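You operate a simulated robot arm through the tools that you are given. There is no shell and no other tool. Be economical: measure what you need, move in short steps, check, and stop when the job is done.

You run a simulated robot arm. Do the job below in one go: nothing can be reset, and whatever is moved stays where it is left.

## Task
Press the green peel twice and set its cup on the blue tray.
Fine: leave the press slide out.
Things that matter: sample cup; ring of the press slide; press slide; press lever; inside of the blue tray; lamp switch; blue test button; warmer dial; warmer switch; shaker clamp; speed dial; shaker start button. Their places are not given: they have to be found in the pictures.

It is judged by the outcome, as a careful person would: the job done as asked, and still so three seconds after it is handed in. It fails if anything else is knocked over, pushed out of place, dropped, spilled or broken.

## Robot
A 6-joint arm with a two-finger parallel gripper, fixed in place. Base frame: the origin is at the foot of the arm, x ahead of it, y to its left, z up; the work surface is at about z = 804. Lengths are in mm, angles in rad, forces in N, time in s.
With the tool pointing down near the work surface it reaches from about 240 to 640 mm from the base axis. Its first joint turns from -1.152 to 1.152 rad. Payload 2.7 kg.
Tool frame: the origin (TCP) lies between the finger pads and is the grasp point; the fingertips stand 23 mm ahead of it; z points along the fingers, y is the line along which they close. Largest opening 94 mm; finger width 38, thickness 10; the body of the gripper, 54 by 96 mm, starts 39 mm behind the TCP.
Orientation is told as [roll, pitch, yaw] about the base's x, y, z axes, in that order, counted from this pose: with the fingers straight down and closing along the base's y, the tool's x points along the base's -x, its y along +y and its z along -z.

## Interface
- The arm moves only by the tool play_rows. Its argument "motion" is a list of rows, each a list of 3 entries, a list of its own where there are three numbers: the gripper command, from -1 (fully open) to 1 (shut), values between in proportion, then the shift along the tool's x, y, z in cm, then the turn, a rotation vector about the tool's x, y, z in rad. In form: [[claw, [x, y, z], [wx, wy, wz]], ...]. A call has 1 to 8 rows; each row is the pose to reach, as a shift and turn from the pose commanded when the call began, along the tool's axes at that moment. Rows are played at 5 a second. More than 50 mm and 0.15 rad between two rows, or a gripper value outside its range, and nothing of the call is played. Where a pose cannot be reached the arm comes as near as it can. A force on the tool above 40 N (or 10 N above the force at the start of the call, whichever is more), or a blocked arm, ends the call early, and 0.2 s more pass. Each finger travels about 45 mm/s and halts on what it meets, pressing with about 25 N; the grip force reading is that of the motor and also rises with nothing between the fingers. The clock runs only during rows and for 0.2 s after the last one: add rows that repeat a pose to give the fingers time. It gives the time, the measured TCP pose, the force on the tool (base axes), the opening and the grip force at its end, in the units of the frame above (readings bear some noise).
- Cameras (640 x 400 px; columns grow to the right, rows downward): "scene" is fixed at [75.1, -428.8, 1407.3]; the picture's right is [0.78, -0.63, 0.00], its down [-0.33, -0.41, -0.85] and it looks along [0.53, 0.66, -0.52] (base axes); focal length 313 px, centre (320, 200). "wrist" rides on the gripper at [-39, 0, -44] in the tool frame; the picture's right is [0.00, -1.00, 0.00], its down [0.97, 0.00, -0.24] and it looks along [0.24, 0.00, 0.97] (tool axes); focal length 218 px, centre (320, 200).
- camera(camera): a new picture of that camera. The clock stands still meanwhile.
- locate(camera, pixels): for up to 12 pixels [column, row] of the newest picture of that camera ("zoom" is the newest enlarged one), the place [x, y, z] in the base frame of the surface seen there, good to about 2 mm. The clock stands still meanwhile.
- inspect(camera, box): a new picture of the part [left, top, right, bottom] of that camera's present view, enlarged. The clock stands still meanwhile.
- sign_off(): hands the job in; it is judged then, once.

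Work in short steps. Measure before you move; look again where a grasp or a placing could have gone wrong, and mend it. You have 80 turns and 34 pictures in all, those below and enlarged ones among them. Open the gripper and draw the arm clear of the work before you hand the job in, unless the task says otherwise; then end with one line.

The tools are called as name(argument=value, ...) on one line, values as JSON. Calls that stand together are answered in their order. play_rows: Moves the arm, as the interface text tells. Its arguments: {"type":"object","properties":{"motion":{"type":"array","items":{"type":"array"}}},"required":["motion"]} The other tools are called the same way: camera (camera) takes a picture; locate (camera, pixels) gives the place of the surface under pixels of a picture; inspect (camera, box) takes an enlarged picture of a part of a camera's view; sign_off () hands the job in.

At the start:

```text
time_s: 0.0
eef_pos: [242.8, 271.6, 1194.3]
orientation: [0.003, -0.001, 0.002]
contact_force: [0.1, -0.3, -0.7]
finger_gap: 94.1
grasp_force: 0.0
```

scene: 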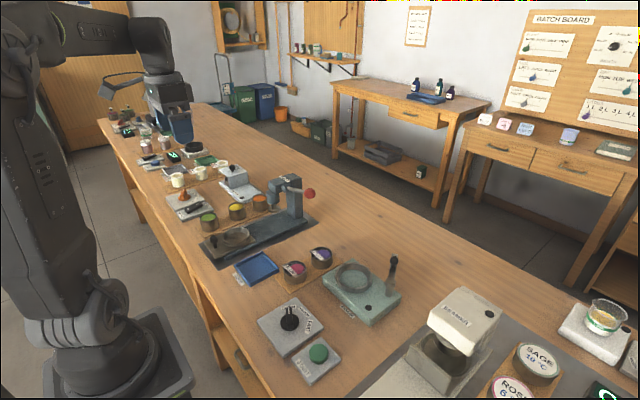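
wrist: 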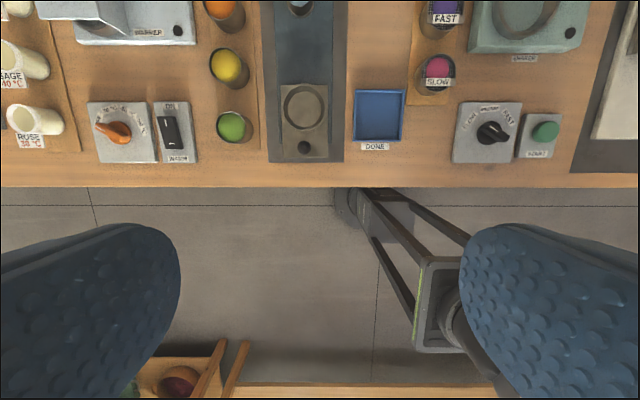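

The scene shows the press around (260,230) with cups green/yellow/orange beside it. I take enlarged views of the press and locate key points.

inspect(camera="scene", box=[160, 150, 360, 300])

inspect(camera="wrist", box=[180, 0, 480, 188])

locate(camera="wrist", pixels=[[230, 125], [229, 66], [305, 105], [304, 148], [379, 117], [360, 95], [400, 135], [305, 40], [300, 5], [255, 125], [327, 150], [280, 155]])

locate(camera="scene", pixels=[[208, 218], [310, 193], [290, 180], [237, 237], [219, 246], [255, 268], [293, 200], [270, 197], [295, 225], [238, 211], [259, 202], [301, 194]])

```text
2.67 times, centred on (260, 225) of scene
```

zoom: 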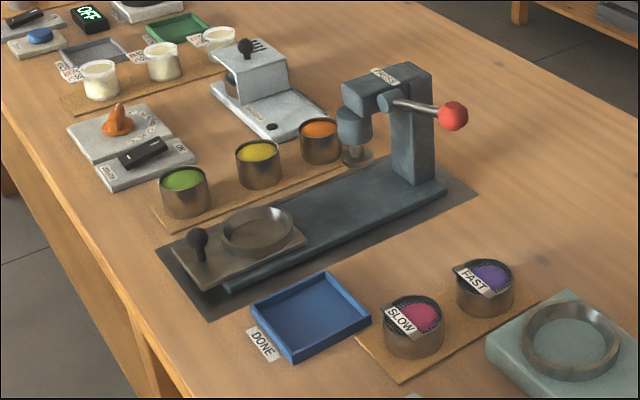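

```text
2.13 times, centred on (330, 94) of wrist
```

zoom: 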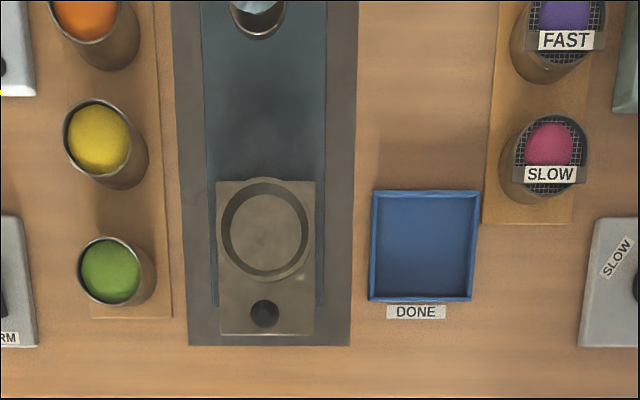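

```text
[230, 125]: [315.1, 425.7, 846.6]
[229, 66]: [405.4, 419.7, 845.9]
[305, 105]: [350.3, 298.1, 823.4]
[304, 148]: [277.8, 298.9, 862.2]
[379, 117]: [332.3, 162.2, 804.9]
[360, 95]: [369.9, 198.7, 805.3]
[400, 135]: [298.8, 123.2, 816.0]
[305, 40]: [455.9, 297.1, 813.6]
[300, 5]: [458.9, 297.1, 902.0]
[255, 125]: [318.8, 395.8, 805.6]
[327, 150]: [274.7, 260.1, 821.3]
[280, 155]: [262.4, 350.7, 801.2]
```

```text
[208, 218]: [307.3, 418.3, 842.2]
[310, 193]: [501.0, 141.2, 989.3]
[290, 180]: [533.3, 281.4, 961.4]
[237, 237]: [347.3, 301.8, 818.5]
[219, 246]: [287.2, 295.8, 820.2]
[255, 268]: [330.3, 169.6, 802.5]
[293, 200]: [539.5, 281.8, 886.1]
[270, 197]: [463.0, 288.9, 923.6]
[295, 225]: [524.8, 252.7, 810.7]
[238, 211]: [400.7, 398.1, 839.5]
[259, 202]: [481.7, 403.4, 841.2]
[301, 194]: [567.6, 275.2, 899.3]
```

The slide is already out (ring at about x=350, ram at x≈460). I measure the cup, ring, and lever more precisely in enlarged views.

inspect(camera="scene", box=[250, 165, 330, 215])

locate(camera="zoom", pixels=[[480, 235], [455, 225], [500, 260], [420, 220], [350, 205], [330, 205], [280, 175], [240, 230], [245, 320], [410, 130], [280, 100], [430, 190]])

inspect(camera="wrist", box=[200, 80, 344, 170])

```text
8.00 times, centred on (290, 190) of scene
```

zoom: 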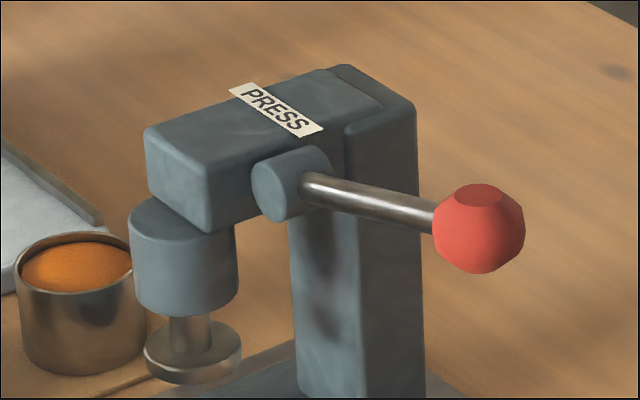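

```text
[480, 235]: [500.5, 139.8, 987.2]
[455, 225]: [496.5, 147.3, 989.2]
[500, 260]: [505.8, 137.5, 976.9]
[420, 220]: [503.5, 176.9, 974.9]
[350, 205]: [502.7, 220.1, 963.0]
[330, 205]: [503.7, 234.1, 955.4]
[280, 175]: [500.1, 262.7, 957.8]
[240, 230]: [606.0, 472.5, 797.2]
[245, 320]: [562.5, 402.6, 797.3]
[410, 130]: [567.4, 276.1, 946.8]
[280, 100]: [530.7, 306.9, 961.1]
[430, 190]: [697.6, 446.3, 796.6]
```

```text
4.44 times, centred on (272, 125) of wrist
```

zoom: 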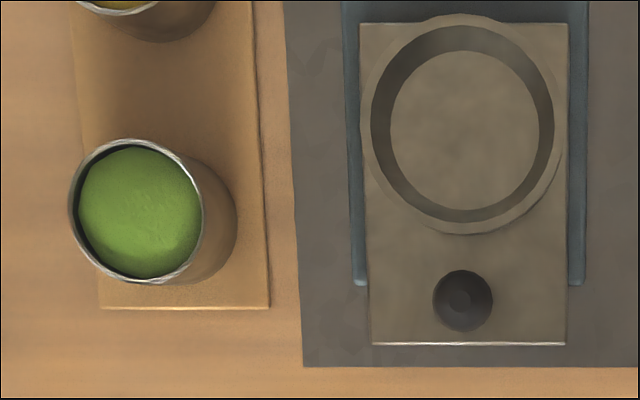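

Now locate rim edges of the cup, ring and slide handle in this zoom.

locate(camera="zoom", pixels=[[72, 205], [203, 205], [135, 142], [135, 281], [463, 130], [365, 130], [559, 130], [463, 20], [463, 230], [463, 290], [463, 335], [215, 260]])

```text
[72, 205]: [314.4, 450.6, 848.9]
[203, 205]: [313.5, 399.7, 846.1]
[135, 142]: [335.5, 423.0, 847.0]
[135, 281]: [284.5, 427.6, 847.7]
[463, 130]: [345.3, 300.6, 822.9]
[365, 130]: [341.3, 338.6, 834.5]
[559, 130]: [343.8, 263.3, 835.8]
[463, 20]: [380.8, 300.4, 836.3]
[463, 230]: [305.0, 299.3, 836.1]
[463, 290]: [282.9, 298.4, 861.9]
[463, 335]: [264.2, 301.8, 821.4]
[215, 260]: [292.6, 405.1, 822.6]
```

Cup centre ≈ (310,425), Ø≈53, top 848; ring centre ≈ (343,300), floor 823, rim 836; handle ≈ (283,298,862 top). I move above the green cup first.

play_rows(motion=[[-0.6, [-0.96, 2.19, 3.86], [0, 0, 0]], [-0.6, [-1.91, 4.37, 7.71], [0, 0, 0]], [-0.6, [-2.87, 6.56, 11.57], [0, 0, 0]], [-0.6, [-3.83, 8.74, 15.43], [0, 0, 0]], [-0.6, [-4.79, 10.93, 19.29], [0, 0, 0]], [-0.6, [-5.74, 13.11, 23.14], [0, 0, 0]], [-0.6, [-6.7, 15.3, 27.0], [0, 0, 0]], [-0.6, [-6.7, 15.3, 27.0], [0, 0, 0]]])

camera(camera="wrist")

```text
time_s: 1.8
eef_pos: [309.8, 427.7, 923.9]
orientation: [0.003, 0.001, -0.001]
contact_force: [0.1, 0.6, -0.7]
finger_gap: 75.1
grasp_force: 0.1
```

```text
27 pictures are left
```

wrist: 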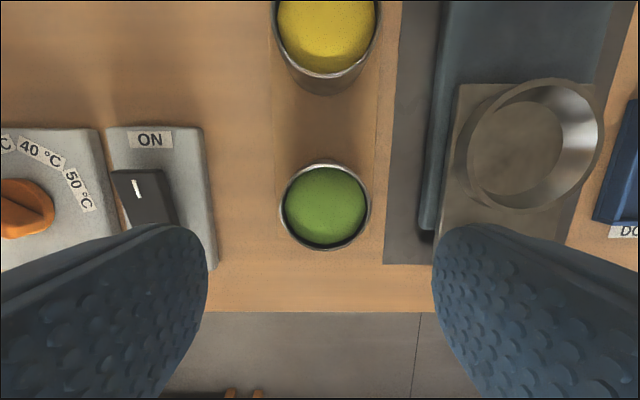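

The cup sits at pixel (325,205); check its centre and the switch block clearance.

locate(camera="wrist", pixels=[[281, 205], [371, 205], [325, 162], [325, 249], [205, 150], [210, 220], [325, 205], [165, 175], [460, 150], [604, 130], [340, 290], [340, 320]])

```text
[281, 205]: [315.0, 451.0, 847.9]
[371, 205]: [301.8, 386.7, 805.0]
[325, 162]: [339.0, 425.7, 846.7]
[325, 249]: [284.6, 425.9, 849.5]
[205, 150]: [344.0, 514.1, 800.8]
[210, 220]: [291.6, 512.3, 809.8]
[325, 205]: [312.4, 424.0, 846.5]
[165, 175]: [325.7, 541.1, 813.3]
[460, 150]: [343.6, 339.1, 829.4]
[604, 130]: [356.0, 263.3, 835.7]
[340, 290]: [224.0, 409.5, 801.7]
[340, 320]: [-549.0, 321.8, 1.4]
```

Cup centre (312,425). Descend to TCP z≈847 and close gently.

play_rows(motion=[[-0.6, [-0.2, -0.25, 3.0], [0, 0, 0]], [-0.6, [-0.2, -0.25, 5.5], [0, 0, 0]], [-0.6, [-0.2, -0.25, 7.7], [0, 0, 0]], [-0.6, [-0.2, -0.25, 7.7], [0, 0, 0]], [0.3, [-0.2, -0.25, 7.7], [0, 0, 0]], [0.3, [-0.2, -0.25, 7.7], [0, 0, 0]], [0.3, [-0.2, -0.25, 7.7], [0, 0, 0]]])

```text
time_s: 3.4
eef_pos: [310.8, 423.6, 848.8]
orientation: [0.004, -0.001, 0.0]
contact_force: [0.4, 0.9, 0.3]
finger_gap: 53.3
grasp_force: 24.9
```

Gripped (gap 53.3). Lift 50 mm and carry above the ring at (343,300.5).

play_rows(motion=[[0.3, [0, 0, -2.5], [0, 0, 0]], [0.3, [0, 0, -5.5], [0, 0, 0]], [0.3, [-0.8, -3.1, -5.5], [0, 0, 0]], [0.3, [-1.6, -6.2, -5.5], [0, 0, 0]], [0.3, [-2.4, -9.3, -5.5], [0, 0, 0]], [0.3, [-3.2, -12.35, -5.5], [0, 0, 0]], [0.3, [-3.2, -12.35, -5.5], [0, 0, 0]]])

inspect(camera="scene", box=[180, 170, 300, 260])

camera(camera="wrist")

```text
time_s: 5.0
eef_pos: [342.3, 298.3, 899.8]
orientation: [0.003, 0.0, 0.003]
contact_force: [-0.6, -0.8, -0.4]
finger_gap: 53.4
grasp_force: 24.4
```

```text
4.44 times, centred on (240, 215) of scene
```

zoom: 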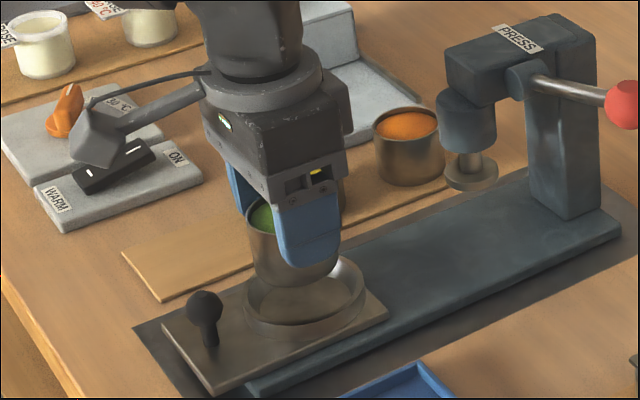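

```text
25 pictures are left
```

wrist: 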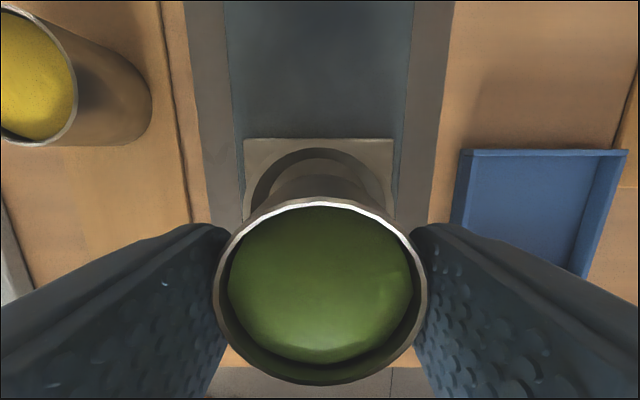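

The cup hangs over the ring; check ring and cup alignment by locating rim points.

locate(camera="wrist", pixels=[[320, 150], [253, 195], [391, 195], [320, 203], [320, 380], [216, 290], [424, 290], [260, 175], [385, 180]])

locate(camera="zoom", pixels=[[362, 285], [245, 315], [300, 343], [358, 270], [255, 335], [290, 290], [205, 300], [478, 185], [470, 178]])

```text
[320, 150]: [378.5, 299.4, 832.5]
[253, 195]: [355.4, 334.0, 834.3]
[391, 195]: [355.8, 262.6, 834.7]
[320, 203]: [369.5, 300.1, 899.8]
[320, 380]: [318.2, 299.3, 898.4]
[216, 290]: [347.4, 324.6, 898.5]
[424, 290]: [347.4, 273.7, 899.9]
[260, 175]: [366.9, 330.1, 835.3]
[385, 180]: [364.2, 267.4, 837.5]
```

```text
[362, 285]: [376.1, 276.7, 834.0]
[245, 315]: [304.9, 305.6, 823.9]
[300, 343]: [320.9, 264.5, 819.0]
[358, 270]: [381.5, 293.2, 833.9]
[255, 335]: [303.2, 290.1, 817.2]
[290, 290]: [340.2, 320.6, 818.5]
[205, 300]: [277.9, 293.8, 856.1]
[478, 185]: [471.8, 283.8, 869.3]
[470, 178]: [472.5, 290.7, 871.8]
```

Alignment is good (cup 344,299 vs ring 343,299). Lower about 33 mm and check.

play_rows(motion=[[0.3, [0.05, 0, 1.5], [0, 0, 0]], [0.3, [0.05, 0, 2.6], [0, 0, 0]], [0.3, [0.05, 0, 3.2], [0, 0, 0]], [0.3, [0.05, 0, 3.3], [0, 0, 0]]])

inspect(camera="scene", box=[190, 180, 290, 255])

```text
time_s: 6.0
eef_pos: [343.0, 297.5, 868.5]
orientation: [0.002, 0.002, 0.003]
contact_force: [0.2, 0.2, -1.2]
finger_gap: 53.5
grasp_force: 25.0
```

```text
5.33 times, centred on (240, 218) of scene
```

zoom: 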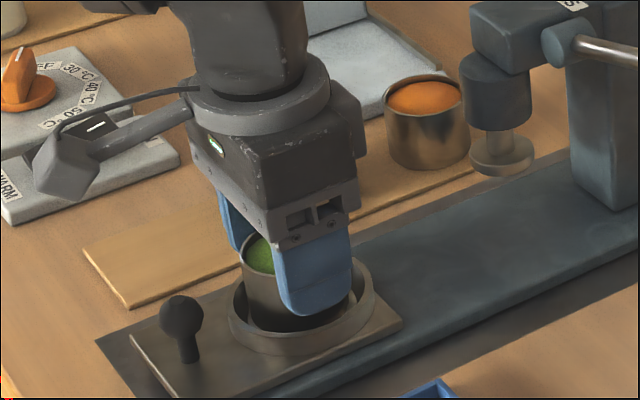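

Almost seated; lower 2–3 mm more until contact, watching force.

play_rows(motion=[[0.3, [0, 0, 0.15], [0, 0, 0]], [0.3, [0, 0, 0.3], [0, 0, 0]], [0.3, [0, 0, 0.3], [0, 0, 0]]])

```text
time_s: 6.8
eef_pos: [342.3, 298.7, 866.0]
orientation: [0.004, -0.001, 0.002]
contact_force: [0.2, 0.9, -0.7]
finger_gap: 53.5
grasp_force: 25.3
```

play_rows(motion=[[0.3, [0, 0, 0.1], [0, 0, 0]], [0.3, [0, 0, 0.2], [0, 0, 0]], [0.3, [0, 0, 0.3], [0, 0, 0]], [0.3, [0, 0, 0.3], [0, 0, 0]]])

```text
time_s: 7.8
eef_pos: [343.8, 299.5, 864.1]
orientation: [0.005, -0.003, 0.002]
contact_force: [-0.6, -5.1, 17.8]
finger_gap: 53.6
grasp_force: 25.1
```

Contact (17.8 N): the cup is seated. Ease up 1 mm, open, and rise.

play_rows(motion=[[0.3, [0, 0, -0.1], [0, 0, 0]], [-0.6, [0, 0, -0.1], [0, 0, 0]], [-0.6, [0, 0, -0.1], [0, 0, 0]], [-0.6, [0, 0, -0.1], [0, 0, 0]], [-0.6, [0, 0, -3], [0, 0, 0]], [-0.6, [0, 0, -7], [0, 0, 0]], [-0.6, [0, 0, -10], [0, 0, 0]], [-0.6, [0, 0, -10], [0, 0, 0]]])

inspect(camera="scene", box=[190, 165, 330, 255])

camera(camera="wrist")

```text
time_s: 9.6
eef_pos: [344.3, 300.1, 962.4]
orientation: [0.001, 0.002, 0.0]
contact_force: [-1.3, 0.3, -0.1]
finger_gap: 75.3
grasp_force: 0.1
```

```text
4.44 times, centred on (260, 210) of scene
```

zoom: 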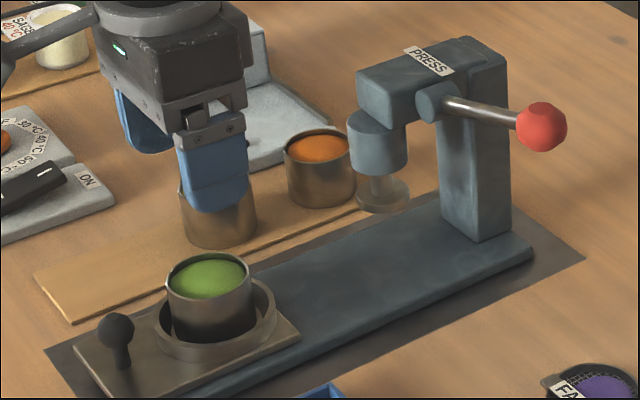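

```text
22 pictures are left
```

wrist: 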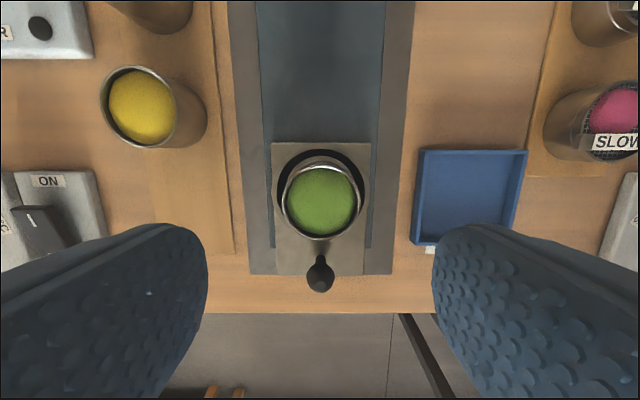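

Cup stands in the ring. Locate ram disc, cup rim and handle.

locate(camera="zoom", pixels=[[382, 195], [382, 206], [357, 195], [409, 192], [208, 262], [210, 295], [117, 330], [122, 360], [380, 160], [350, 140]])

locate(camera="wrist", pixels=[[320, 265], [308, 275], [332, 275], [320, 285], [320, 200], [285, 200], [358, 200]])

```text
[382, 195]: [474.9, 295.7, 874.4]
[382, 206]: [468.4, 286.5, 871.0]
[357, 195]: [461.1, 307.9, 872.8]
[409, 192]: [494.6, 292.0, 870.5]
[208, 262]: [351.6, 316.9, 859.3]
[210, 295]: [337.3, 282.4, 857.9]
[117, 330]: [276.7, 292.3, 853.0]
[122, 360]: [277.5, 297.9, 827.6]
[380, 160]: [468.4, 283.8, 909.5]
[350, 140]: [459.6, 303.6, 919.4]
```

```text
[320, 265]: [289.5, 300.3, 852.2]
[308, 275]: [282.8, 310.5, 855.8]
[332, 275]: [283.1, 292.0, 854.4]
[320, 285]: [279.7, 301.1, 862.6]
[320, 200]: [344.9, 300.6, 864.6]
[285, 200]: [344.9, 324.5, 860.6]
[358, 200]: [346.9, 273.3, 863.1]
```

Ram disc is at about x=480, z≥868, cup rim 864: it clears. I check the odd bracket on the gripper in a full scene view before tilting.

camera(camera="scene")

locate(camera="scene", pixels=[[190, 172], [180, 180], [183, 168], [215, 165], [230, 175], [212, 150], [240, 160]])

```text
21 pictures are left
```

scene: 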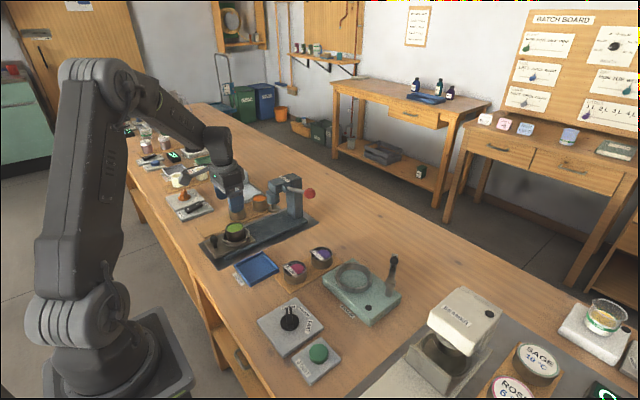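

```text
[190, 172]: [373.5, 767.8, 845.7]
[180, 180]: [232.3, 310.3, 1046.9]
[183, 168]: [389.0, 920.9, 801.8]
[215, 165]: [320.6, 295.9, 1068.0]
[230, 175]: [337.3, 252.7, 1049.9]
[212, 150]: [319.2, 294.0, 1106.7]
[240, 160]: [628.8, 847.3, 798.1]
```

The bracket juts 110 mm to −x and 85 mm above the TCP; a 0.5 rad tilt keeps it above the table. Tilt while moving back over the slide handle.

play_rows(motion=[[-0.6, [1.7, 0, 0], [0, -0.125, 0]], [-0.6, [3.4, 0, 0], [0, -0.25, 0]], [-0.6, [5.1, 0, 0], [0, -0.375, 0]], [-0.6, [6.7, 0.05, 0], [0, -0.5, 0]], [-0.6, [6.7, 0.05, 0], [0, -0.5, 0]]])

camera(camera="wrist")

```text
time_s: 10.8
eef_pos: [275.1, 298.7, 963.7]
orientation: [0.003, -0.499, -0.002]
contact_force: [0.2, 0.0, -0.4]
finger_gap: 75.2
grasp_force: 0.1
```

```text
20 pictures are left
```

wrist: 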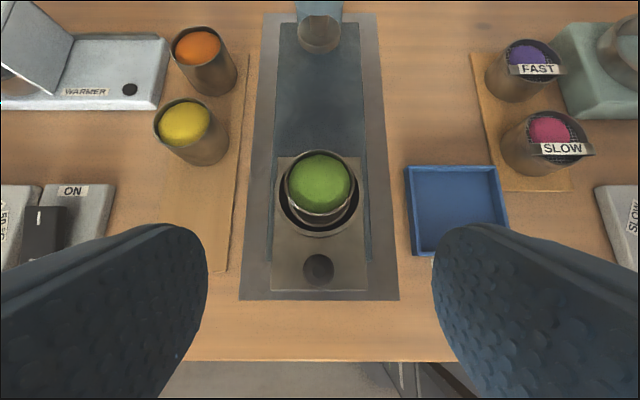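

Handle straight ahead at pixel (318,268). Descend vertically 105 mm around it with a narrower opening, then grip.

play_rows(motion=[[-0.2, [1.6, 0.1, 3.1], [0, 0, 0]], [-0.2, [3.3, 0.1, 6.2], [0, 0, 0]], [-0.2, [4.6, 0.1, 8.5], [0, 0, 0]], [-0.2, [5.0, 0.1, 9.2], [0, 0, 0]], [-0.2, [5.0, 0.1, 9.2], [0, 0, 0]]])

inspect(camera="scene", box=[170, 185, 310, 275])

```text
time_s: 12.0
eef_pos: [277.0, 301.1, 861.3]
orientation: [0.004, -0.499, 0.0]
contact_force: [0.2, 0.7, -0.1]
finger_gap: 56.3
grasp_force: 0.1
```

```text
4.44 times, centred on (240, 230) of scene
```

zoom: 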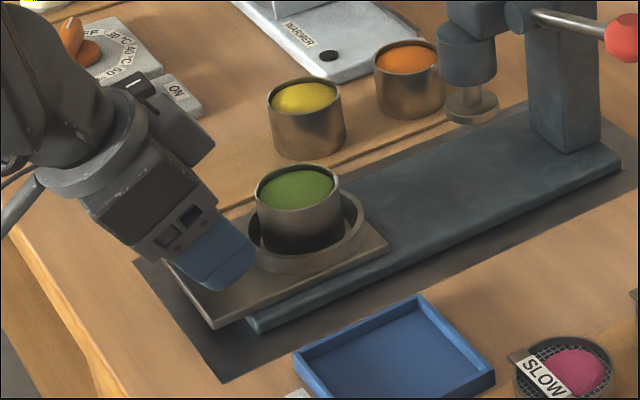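

Position looks clear of the cup. Close on the handle.

play_rows(motion=[[1, [0.15, 0, 0.25], [0, 0, 0]], [1, [0.15, 0, 0.25], [0, 0, 0]], [1, [0.15, 0, 0.25], [0, 0, 0]], [1, [0.15, 0, 0.25], [0, 0, 0]], [1, [0.15, 0, 0.25], [0, 0, 0]]])

```text
time_s: 13.2
eef_pos: [275.6, 300.5, 856.9]
orientation: [-0.001, -0.499, -0.002]
contact_force: [1.0, -16.4, 1.9]
finger_gap: 23.1
grasp_force: 44.6
```

Handle gripped (gap 23). Shift 1 mm to −y to relax side force and push the slide in slowly (first ~90 mm).

play_rows(motion=[[1, [0, -0.1, 0], [0, 0, 0]], [1, [-0.7, -0.1, 0.383], [0, 0, 0]], [1, [-1.93, -0.1, 1.054], [0, 0, 0]], [1, [-3.16, -0.1, 1.725], [0, 0, 0]], [1, [-4.39, -0.1, 2.395], [0, 0, 0]], [1, [-5.62, -0.1, 3.066], [0, 0, 0]], [1, [-6.85, -0.1, 3.736], [0, 0, 0]], [1, [-7.5, -0.1, 4.09], [0, 0, 0]]])

inspect(camera="scene", box=[200, 165, 320, 255])

```text
time_s: 15.0
eef_pos: [363.6, 300.5, 857.1]
orientation: [0.008, -0.502, -0.002]
contact_force: [-0.9, -9.6, 26.2]
finger_gap: 23.4
grasp_force: 45.2
```

```text
4.44 times, centred on (260, 210) of scene
```

zoom: 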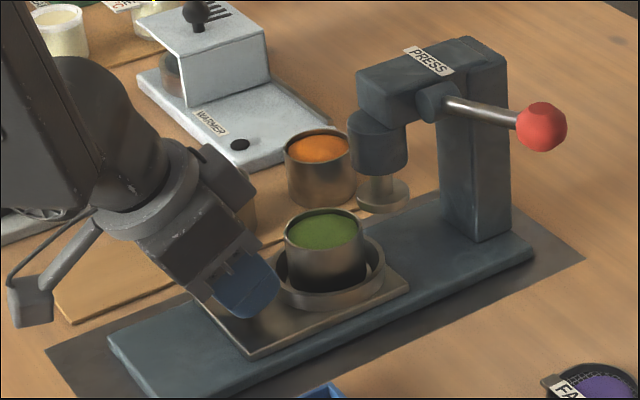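

Slide moves well. Ease up 1 mm and continue to the inner stop.

play_rows(motion=[[1, [-0.05, -0.05, -0.09], [0, 0, 0]], [1, [-0.93, -0.05, 0.39], [0, 0, 0]], [1, [-1.81, -0.05, 0.87], [0, 0, 0]], [1, [-2.68, -0.05, 1.35], [0, 0, 0]], [1, [-3.56, -0.05, 1.83], [0, 0, 0]], [1, [-4.0, -0.05, 2.06], [0, 0, 0]], [1, [-4.0, -0.05, 2.06], [0, 0, 0]]])

inspect(camera="scene", box=[220, 165, 320, 240])

```text
time_s: 16.6
eef_pos: [407.4, 300.1, 857.2]
orientation: [0.004, -0.498, 0.001]
contact_force: [1.2, 6.5, 6.3]
finger_gap: 23.3
grasp_force: 45.1
```

```text
5.33 times, centred on (270, 202) of scene
```

zoom: 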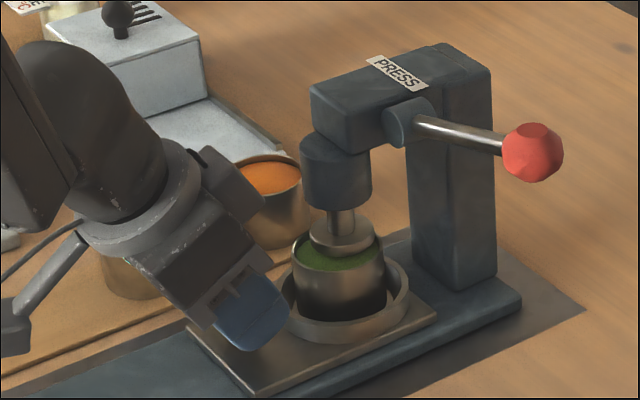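

Nearly under the ram; no stop felt yet (fx≈1 N). Push on in small 3 mm steps to the stop.

play_rows(motion=[[1, [-0.264, 0, 0.144], [0, 0, 0]], [1, [-0.44, 0, 0.24], [0, 0, 0]], [1, [-0.61, 0, 0.335], [0, 0, 0]], [1, [-0.79, 0, 0.43], [0, 0, 0]], [1, [-0.79, 0, 0.43], [0, 0, 0]]])

inspect(camera="scene", box=[240, 170, 320, 230])

```text
time_s: 17.5
eef_pos: [411.2, 299.9, 855.7]
orientation: [0.002, -0.497, 0.004]
contact_force: [-13.1, -5.2, 10.4]
finger_gap: 23.5
grasp_force: 44.6
stopped in row 4: the force on the tool passed its limit (the readings are from after the stop); the commanded pose is now the measured one
```

```text
6.67 times, centred on (280, 200) of scene
```

zoom: 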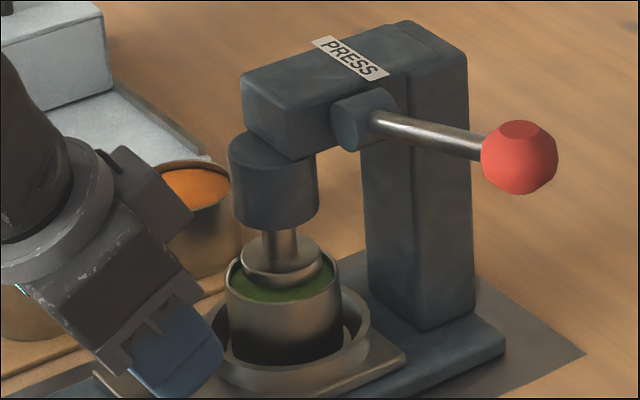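

Inner stop reached (136 mm travel), cup under the ram. Release the handle and back off along the tool axis.

play_rows(motion=[[-0.2, [0, 0, 0], [0, 0, 0]], [-0.2, [0, 0, 0], [0, 0, 0]], [-0.2, [0, 0, 0], [0, 0, 0]], [-0.2, [0, 0, -3], [0, 0, 0]], [-0.2, [0, 0, -7], [0, 0, 0]], [-0.2, [0, 0, -11.5], [0, 0, 0]], [-0.2, [0, 0, -16], [0, 0, 0]], [-0.2, [0, 0, -16], [0, 0, 0]]])

```text
time_s: 19.3
eef_pos: [335.8, 299.5, 994.2]
orientation: [0.001, -0.499, 0.002]
contact_force: [-0.8, -0.1, 0.2]
finger_gap: 56.4
grasp_force: 0.0
```

Straighten the tool and move to the side of the press (y≈150, z≈1070), closing the fingers.

play_rows(motion=[[0.5, [-0.91, -3.75, -1.67], [0, 0.125, 0]], [1, [-1.82, -7.5, -3.34], [0, 0.25, 0]], [1, [-2.73, -11.25, -5.0], [0, 0.375, 0]], [1, [-3.64, -15.1, -6.67], [0, 0.5, 0]], [1, [-3.64, -15.1, -6.67], [0, 0.5, 0]]])

inspect(camera="scene", box=[260, 165, 340, 225])

locate(camera="zoom", pixels=[[400, 157], [380, 130], [420, 157], [370, 160], [400, 125], [400, 190], [300, 155], [230, 130], [335, 165]])

camera(camera="wrist")

```text
time_s: 20.5
eef_pos: [338.3, 150.9, 1074.2]
orientation: [0.002, 0.004, 0.005]
contact_force: [-0.3, 0.1, 0.5]
finger_gap: 0.3
grasp_force: 24.9
```

```text
6.67 times, centred on (300, 195) of scene
```

zoom: 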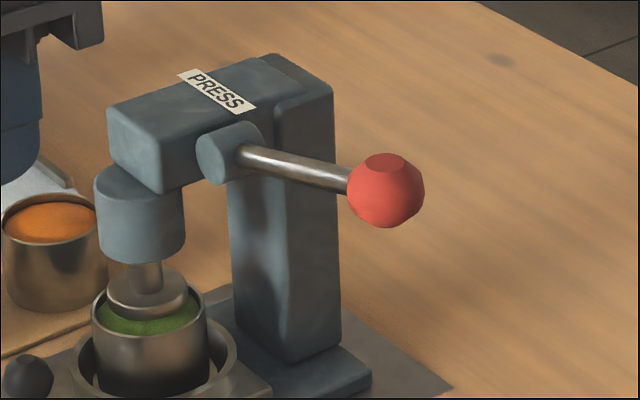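

```text
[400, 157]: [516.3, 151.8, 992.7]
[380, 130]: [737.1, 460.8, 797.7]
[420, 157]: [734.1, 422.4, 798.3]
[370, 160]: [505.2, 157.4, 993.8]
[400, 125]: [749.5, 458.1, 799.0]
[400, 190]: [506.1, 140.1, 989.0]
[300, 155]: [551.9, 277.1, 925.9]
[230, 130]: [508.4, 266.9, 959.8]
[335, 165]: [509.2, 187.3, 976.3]
```

```text
14 pictures are left
```

wrist: 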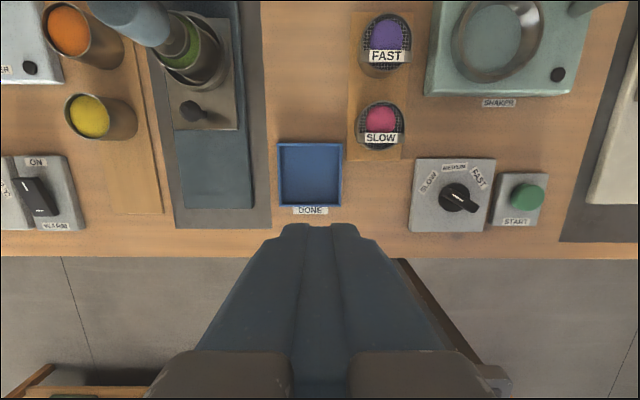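

Knob top is ≈ (508,150,994). Move over it, stopping with fingertips ~10 mm above.

play_rows(motion=[[1, [-4.2, -0.1, 0], [0, 0, 0]], [1, [-8.4, -0.15, 0], [0, 0, 0]], [1, [-12.6, -0.2, 0], [0, 0, 0]], [1, [-16.9, -0.3, 0], [0, 0, 0]], [1, [-16.9, -0.3, 2.5], [0, 0, 0]], [1, [-16.9, -0.3, 4.4], [0, 0, 0]], [1, [-16.9, -0.3, 4.4], [0, 0, 0]]])

inspect(camera="scene", box=[250, 135, 350, 210])

```text
time_s: 22.1
eef_pos: [508.7, 148.8, 1030.4]
orientation: [0.001, 0.004, 0.003]
contact_force: [0.4, 1.0, -0.1]
finger_gap: 0.0
grasp_force: 25.0
```

```text
5.33 times, centred on (300, 172) of scene
```

zoom: 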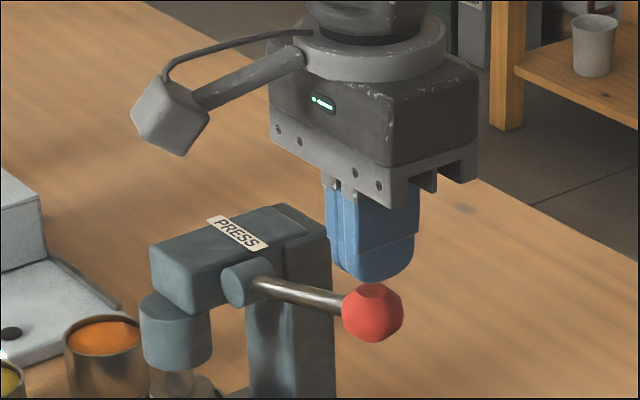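

Aligned. Press down in 10 mm rows; the call ends itself at the stop.

play_rows(motion=[[1, [0, 0, 1.0], [0, 0, 0]], [1, [0, 0, 2.0], [0, 0, 0]], [1, [0, 0, 3.0], [0, 0, 0]], [1, [0, 0, 4.0], [0, 0, 0]], [1, [0, 0, 5.0], [0, 0, 0]], [1, [0, 0, 6.0], [0, 0, 0]], [1, [0, 0, 6.0], [0, 0, 0]]])

inspect(camera="scene", box=[240, 150, 340, 225])

```text
time_s: 23.4
eef_pos: [507.0, 145.8, 979.1]
orientation: [0.001, -0.004, 0.004]
contact_force: [-5.3, -1.1, 7.8]
finger_gap: 0.0
grasp_force: 24.7
stopped in row 6: the force on the tool passed its limit (the readings are from after the stop); the commanded pose is now the measured one
```

```text
5.33 times, centred on (290, 188) of scene
```

zoom: 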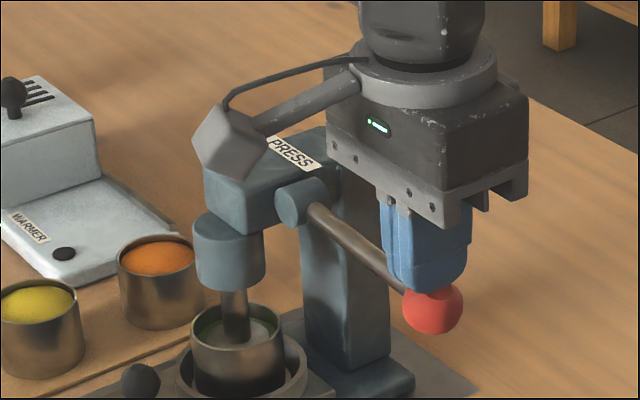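

Ram is down in the cup and the stop was met: first press. Raise and see whether the lever returns by itself.

play_rows(motion=[[1, [0, 0, -1.5], [0, 0, 0]], [1, [0, 0, -3.5], [0, 0, 0]], [1, [0, 0, -5.1], [0, 0, 0]], [1, [0, 0, -5.1], [0, 0, 0]], [1, [0, 0, -5.1], [0, 0, 0]]])

inspect(camera="scene", box=[240, 150, 340, 225])

```text
time_s: 24.6
eef_pos: [507.7, 144.3, 1029.3]
orientation: [0.001, -0.004, 0.004]
contact_force: [0.9, 0.0, 0.7]
finger_gap: 0.1
grasp_force: 24.5
```

```text
5.33 times, centred on (290, 188) of scene
```

zoom: 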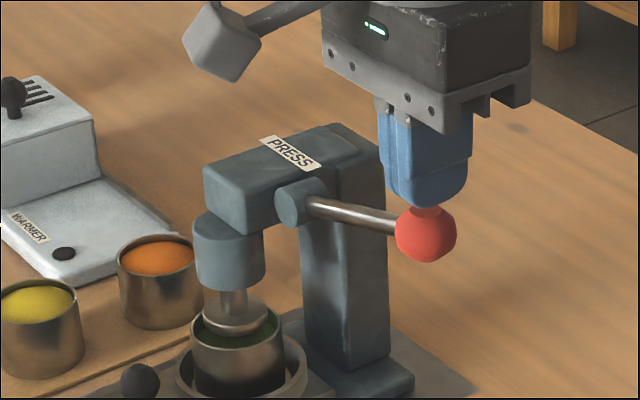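

The lever sprang back fully. Second press, then rise again.

play_rows(motion=[[1, [0, -0.0, 1.0], [0, 0, 0]], [1, [0, 0.1, 2.0], [0, 0, 0]], [1, [0, 0.1, 3.0], [0, 0, 0]], [1, [0, 0.1, 4.0], [0, 0, 0]], [1, [0, 0.1, 5.0], [0, 0, 0]], [1, [0, 0.1, 6.0], [0, 0, 0]], [1, [0, 0.1, 6.0], [0, 0, 0]]])

```text
time_s: 26.0
eef_pos: [508.5, 147.3, 980.2]
orientation: [0.003, -0.011, 0.002]
contact_force: [-3.2, -2.3, 7.6]
finger_gap: 0.2
grasp_force: 25.1
stopped in row 6: the force on the tool passed its limit (the readings are from after the stop); the commanded pose is now the measured one
```

Same stop reached (z 980): second press. Rise clear and retreat.

play_rows(motion=[[1, [0, 0, -1.5], [0, 0, 0]], [1, [0, 0, -3.5], [0, 0, 0]], [1, [0, 0, -6], [0, 0, 0]], [1, [0, 0, -9], [0, 0, 0]], [0.5, [4.2, 0, -9.4], [0, 0, 0]], [0, [8.4, 0, -9.4], [0, 0, 0]], [-0.2, [12.6, 0, -9.4], [0, 0, 0]], [-0.2, [17.0, 0, -9.4], [0, 0, 0]]])

inspect(camera="scene", box=[220, 165, 320, 240])

```text
time_s: 27.8
eef_pos: [336.2, 147.7, 1069.6]
orientation: [0.002, -0.009, 0.004]
contact_force: [-0.1, 0.3, 0.4]
finger_gap: 56.4
grasp_force: 0.1
```

```text
5.33 times, centred on (270, 202) of scene
```

zoom: 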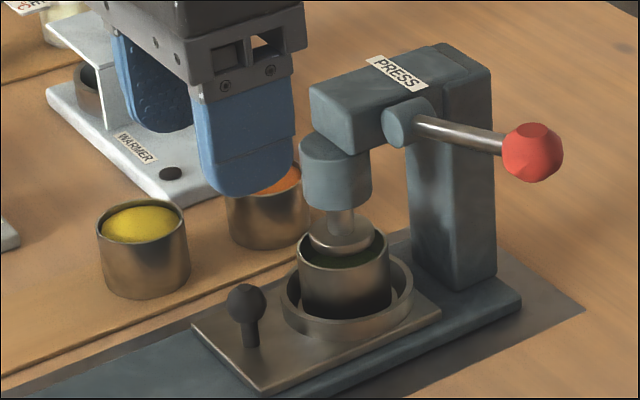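

Ram is up. Reverse path: tilt back and go to (336,300,994).

play_rows(motion=[[-0.2, [0, 3.8, 1.0], [0, -0.125, 0]], [-0.2, [0, 7.6, 3.0], [0, -0.25, 0]], [-0.2, [0, 11.4, 5.2], [0, -0.375, 0]], [-0.2, [0, 15.2, 7.5], [0, -0.492, 0]], [-0.2, [0, 15.2, 7.5], [0, -0.492, 0]]])

```text
time_s: 29.0
eef_pos: [338.5, 298.6, 998.8]
orientation: [0.006, -0.503, 0.004]
contact_force: [0.6, -1.4, -0.7]
finger_gap: 56.4
grasp_force: 0.0
```

Advance along the tool axis onto the handle and grip it.

play_rows(motion=[[-0.2, [0.1, 0, 4.5], [0, 0, 0]], [-0.2, [0.3, 0.1, 9], [0, 0, 0]], [-0.2, [0.4, 0.1, 12.5], [0, 0, 0]], [-0.2, [0.5, 0.1, 15.6], [0, 0, 0]], [-0.2, [0.5, 0.1, 15.6], [0, 0, 0]], [1, [0.5, 0.1, 15.6], [0, 0, 0]], [1, [0.5, 0.1, 15.6], [0, 0, 0]], [1, [0.5, 0.1, 15.6], [0, 0, 0]]])

```text
time_s: 30.8
eef_pos: [408.5, 300.1, 856.3]
orientation: [0.004, -0.502, 0.003]
contact_force: [1.0, 2.9, -3.8]
finger_gap: 23.7
grasp_force: 44.1
```

Handle gripped (gap 23.7). Pull the slide out slowly, ~100 mm first.

play_rows(motion=[[1, [0.44, 0, -0.24], [0, 0, 0]], [1, [1.67, 0, -0.91], [0, 0, 0]], [1, [2.9, 0, -1.58], [0, 0, 0]], [1, [4.13, 0, -2.25], [0, 0, 0]], [1, [5.36, 0, -2.93], [0, 0, 0]], [1, [6.6, 0, -3.6], [0, 0, 0]], [1, [7.8, 0, -4.27], [0, 0, 0]], [1, [8.78, 0, -4.8], [0, 0, 0]]])

```text
time_s: 32.6
eef_pos: [306.4, 299.2, 855.5]
orientation: [0.003, -0.507, -0.003]
contact_force: [1.5, -12.7, 32.8]
finger_gap: 23.4
grasp_force: 45.2
```

Ease up 1.5 mm to relieve the vertical force and pull to the outer stop.

play_rows(motion=[[1, [-0.07, -0.05, -0.13], [0, 0, 0]], [1, [0.8, -0.05, -0.61], [0, 0, 0]], [1, [1.68, -0.05, -1.09], [0, 0, 0]], [1, [2.38, -0.05, -1.47], [0, 0, 0]], [1, [2.7, -0.05, -1.65], [0, 0, 0]], [1, [2.7, -0.05, -1.65], [0, 0, 0]]])

inspect(camera="scene", box=[180, 185, 300, 275])

```text
time_s: 34.0
eef_pos: [275.6, 299.0, 855.4]
orientation: [0.002, -0.494, 0.005]
contact_force: [-2.1, 21.8, -31.9]
finger_gap: 23.5
grasp_force: 45.1
```

```text
4.44 times, centred on (240, 230) of scene
```

zoom: 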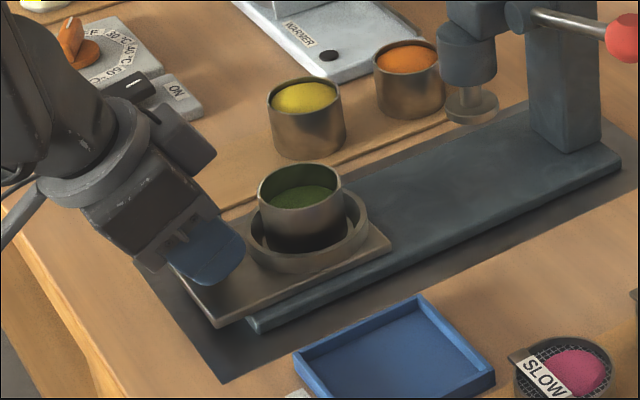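

Slide is fully out and the peel is visibly pressed. Relax, release the handle and rise vertically.

play_rows(motion=[[1, [0.05, 0.05, 0.1], [0, 0, 0]], [-0.2, [0.05, 0.05, 0.1], [0, 0, 0]], [-0.2, [0.05, 0.05, 0.1], [0, 0, 0]], [-0.2, [0, 0.05, 0], [0, 0, 0]], [-0.2, [-1.1, 0.05, -2.1], [0, 0, 0]], [-0.2, [-2.7, 0.05, -5.1], [0, 0, 0]], [-0.4, [-5.0, 0.05, -9.2], [0, 0, 0]], [-0.6, [-5.0, 0.05, -9.2], [0, 0, 0]]])

```text
time_s: 35.8
eef_pos: [279.4, 295.7, 963.2]
orientation: [0.004, -0.502, 0.0]
contact_force: [0.7, -0.2, 1.4]
finger_gap: 75.2
grasp_force: 0.1
```

Straighten and move above the cup at (344,300).

play_rows(motion=[[-0.6, [-1.4, 0.1, 0.8], [0, 0.125, 0]], [-0.6, [-2.8, 0.2, 1.56], [0, 0.25, 0]], [-0.6, [-4.2, 0.3, 2.3], [0, 0.375, 0]], [-0.6, [-5.65, 0.4, 3.1], [0, 0.502, 0]], [-0.6, [-5.65, 0.4, 3.1], [0, 0.502, 0]]])

camera(camera="wrist")

```text
time_s: 37.0
eef_pos: [341.4, 301.2, 961.6]
orientation: [0.004, 0.002, 0.002]
contact_force: [0.1, 0.2, 0.1]
finger_gap: 75.3
grasp_force: 0.1
```

```text
8 pictures are left
```

wrist: 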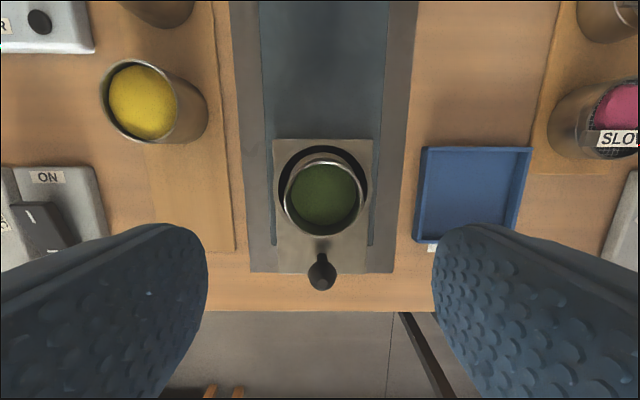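

Locate the cup rim and the tray's inside edges.

locate(camera="wrist", pixels=[[285, 195], [363, 195], [323, 159], [323, 234], [423, 149], [531, 149], [515, 238], [414, 240], [470, 152], [465, 238], [470, 195], [430, 195]])

```text
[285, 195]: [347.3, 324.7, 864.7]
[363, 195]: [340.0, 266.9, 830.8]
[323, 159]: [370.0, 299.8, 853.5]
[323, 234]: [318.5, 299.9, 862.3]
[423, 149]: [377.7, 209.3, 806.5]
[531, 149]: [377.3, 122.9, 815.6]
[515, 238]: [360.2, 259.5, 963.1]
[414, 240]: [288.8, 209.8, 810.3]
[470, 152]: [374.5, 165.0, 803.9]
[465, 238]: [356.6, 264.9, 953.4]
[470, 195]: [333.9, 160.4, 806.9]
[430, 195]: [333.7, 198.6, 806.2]
```

Cup at (345,299), tray inside centre ≈ (334,166), floor 806. Descend and grip the cup as before.

play_rows(motion=[[-0.6, [-0.35, -0.2, 3.5], [0, 0, 0]], [-0.6, [-0.35, -0.2, 7.0], [0, 0, 0]], [-0.6, [-0.35, -0.2, 9.6], [0, 0, 0]], [-0.6, [-0.35, -0.2, 9.6], [0, 0, 0]], [0.3, [-0.35, -0.2, 9.6], [0, 0, 0]], [0.3, [-0.35, -0.2, 9.6], [0, 0, 0]], [0.3, [-0.35, -0.2, 9.6], [0, 0, 0]]])

```text
time_s: 38.6
eef_pos: [345.2, 300.3, 865.9]
orientation: [0.004, 0.001, 0.003]
contact_force: [0.2, 0.4, 0.3]
finger_gap: 53.3
grasp_force: 24.9
```

Gripped. Lift 45 mm and carry to above the tray (334,166).

play_rows(motion=[[0.3, [0, 0, -2.2], [0, 0, 0]], [0.3, [0, 0, -4.5], [0, 0, 0]], [0.3, [0.3, -3.3, -4.5], [0, 0, 0]], [0.3, [0.6, -6.7, -4.5], [0, 0, 0]], [0.3, [0.9, -10.0, -4.5], [0, 0, 0]], [0.3, [1.1, -13.4, -4.5], [0, 0, 0]], [0.3, [1.1, -13.4, -4.5], [0, 0, 0]], [0.3, [1.1, -13.4, -3.0], [0, 0, 0]]])

inspect(camera="scene", box=[200, 200, 320, 290])

```text
time_s: 40.4
eef_pos: [333.4, 167.7, 898.1]
orientation: [0.003, 0.002, 0.004]
contact_force: [0.1, 0.6, -0.2]
finger_gap: 53.4
grasp_force: 25.1
```

```text
4.44 times, centred on (260, 245) of scene
```

zoom: 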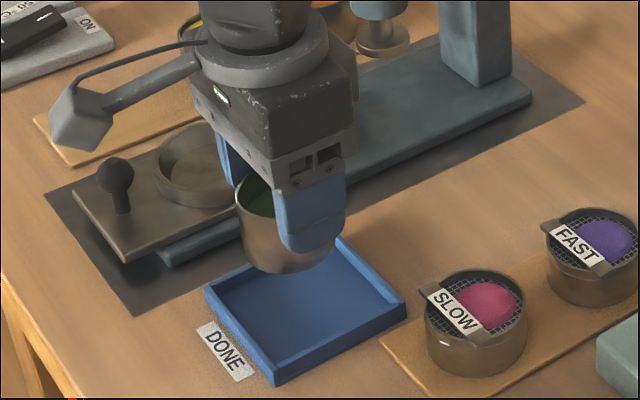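

Over the tray. Lower 46 mm, then creep to contact.

play_rows(motion=[[0.3, [0, -0.1, 2.0], [0, 0, 0]], [0.3, [0, -0.1, 3.5], [0, 0, 0]], [0.3, [0, -0.1, 4.3], [0, 0, 0]], [0.3, [0, -0.1, 4.6], [0, 0, 0]], [0.3, [0, -0.1, 4.75], [0, 0, 0]], [0.3, [0, -0.1, 4.9], [0, 0, 0]], [0.3, [0, -0.1, 4.9], [0, 0, 0]]])

```text
time_s: 42.0
eef_pos: [332.3, 166.1, 848.3]
orientation: [0.004, 0.001, 0.005]
contact_force: [-5.1, 0.9, 16.5]
finger_gap: 53.5
grasp_force: 25.6
```

Contact at 16.5 N: cup on the tray floor. Ease 1 mm, open, rise.

play_rows(motion=[[0.3, [0, 0, -0.08], [0, 0, 0]], [-0.5, [0, 0, -0.08], [0, 0, 0]], [-0.5, [0, 0, -0.08], [0, 0, 0]], [-0.5, [0, 0, -0.08], [0, 0, 0]], [-0.5, [0, 0, -3], [0, 0, 0]], [-0.5, [0, 0, -7], [0, 0, 0]], [-0.5, [0, 0, -11.5], [0, 0, 0]], [-0.5, [0, 0, -16], [0, 0, 0]]])

play_rows(motion=[[-0.7, [1, 0, -4], [0, 0, 0]], [-1, [2, 0, -8], [0, 0, 0]], [-1, [3, 0, -12], [0, 0, 0]], [-1, [3, 0, -12], [0, 0, 0]]])

inspect(camera="scene", box=[160, 150, 360, 300])

camera(camera="wrist")

```text
time_s: 43.8
eef_pos: [335.6, 161.9, 1011.4]
orientation: [0.003, 0.002, 0.003]
contact_force: [0.7, 0.2, -0.2]
finger_gap: 70.4
grasp_force: 0.0
```

```text
time_s: 44.8
eef_pos: [304.4, 166.1, 1129.3]
orientation: [0.004, 0.0, 0.002]
contact_force: [-0.3, 0.2, 0.7]
finger_gap: 93.8
grasp_force: 0.1
```

```text
2.67 times, centred on (260, 225) of scene
```

zoom: 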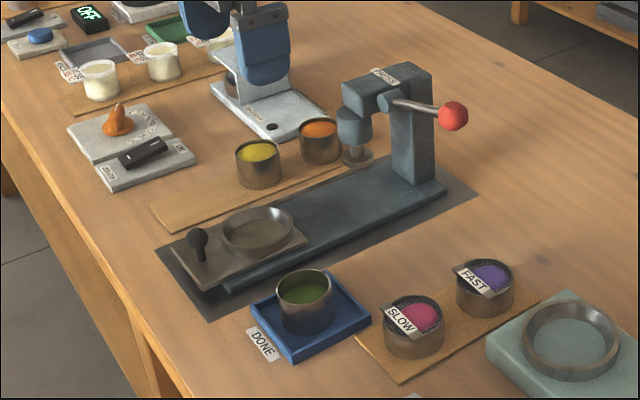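

```text
5 pictures are left
```

wrist: 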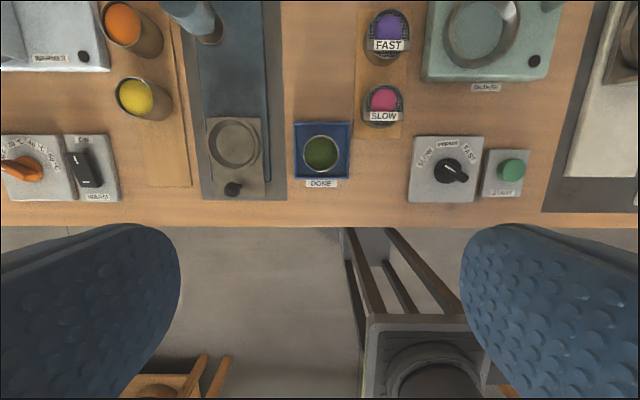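

The cup stands upright in the blue tray at about (303,305) in the enlarged view, nothing else has moved, and the arm is clear. I hand the job in.

sign_off()

```text
The job is handed in.
```

The green peel was pressed twice, its cup stands upright in the blue tray, and the press slide is left out.
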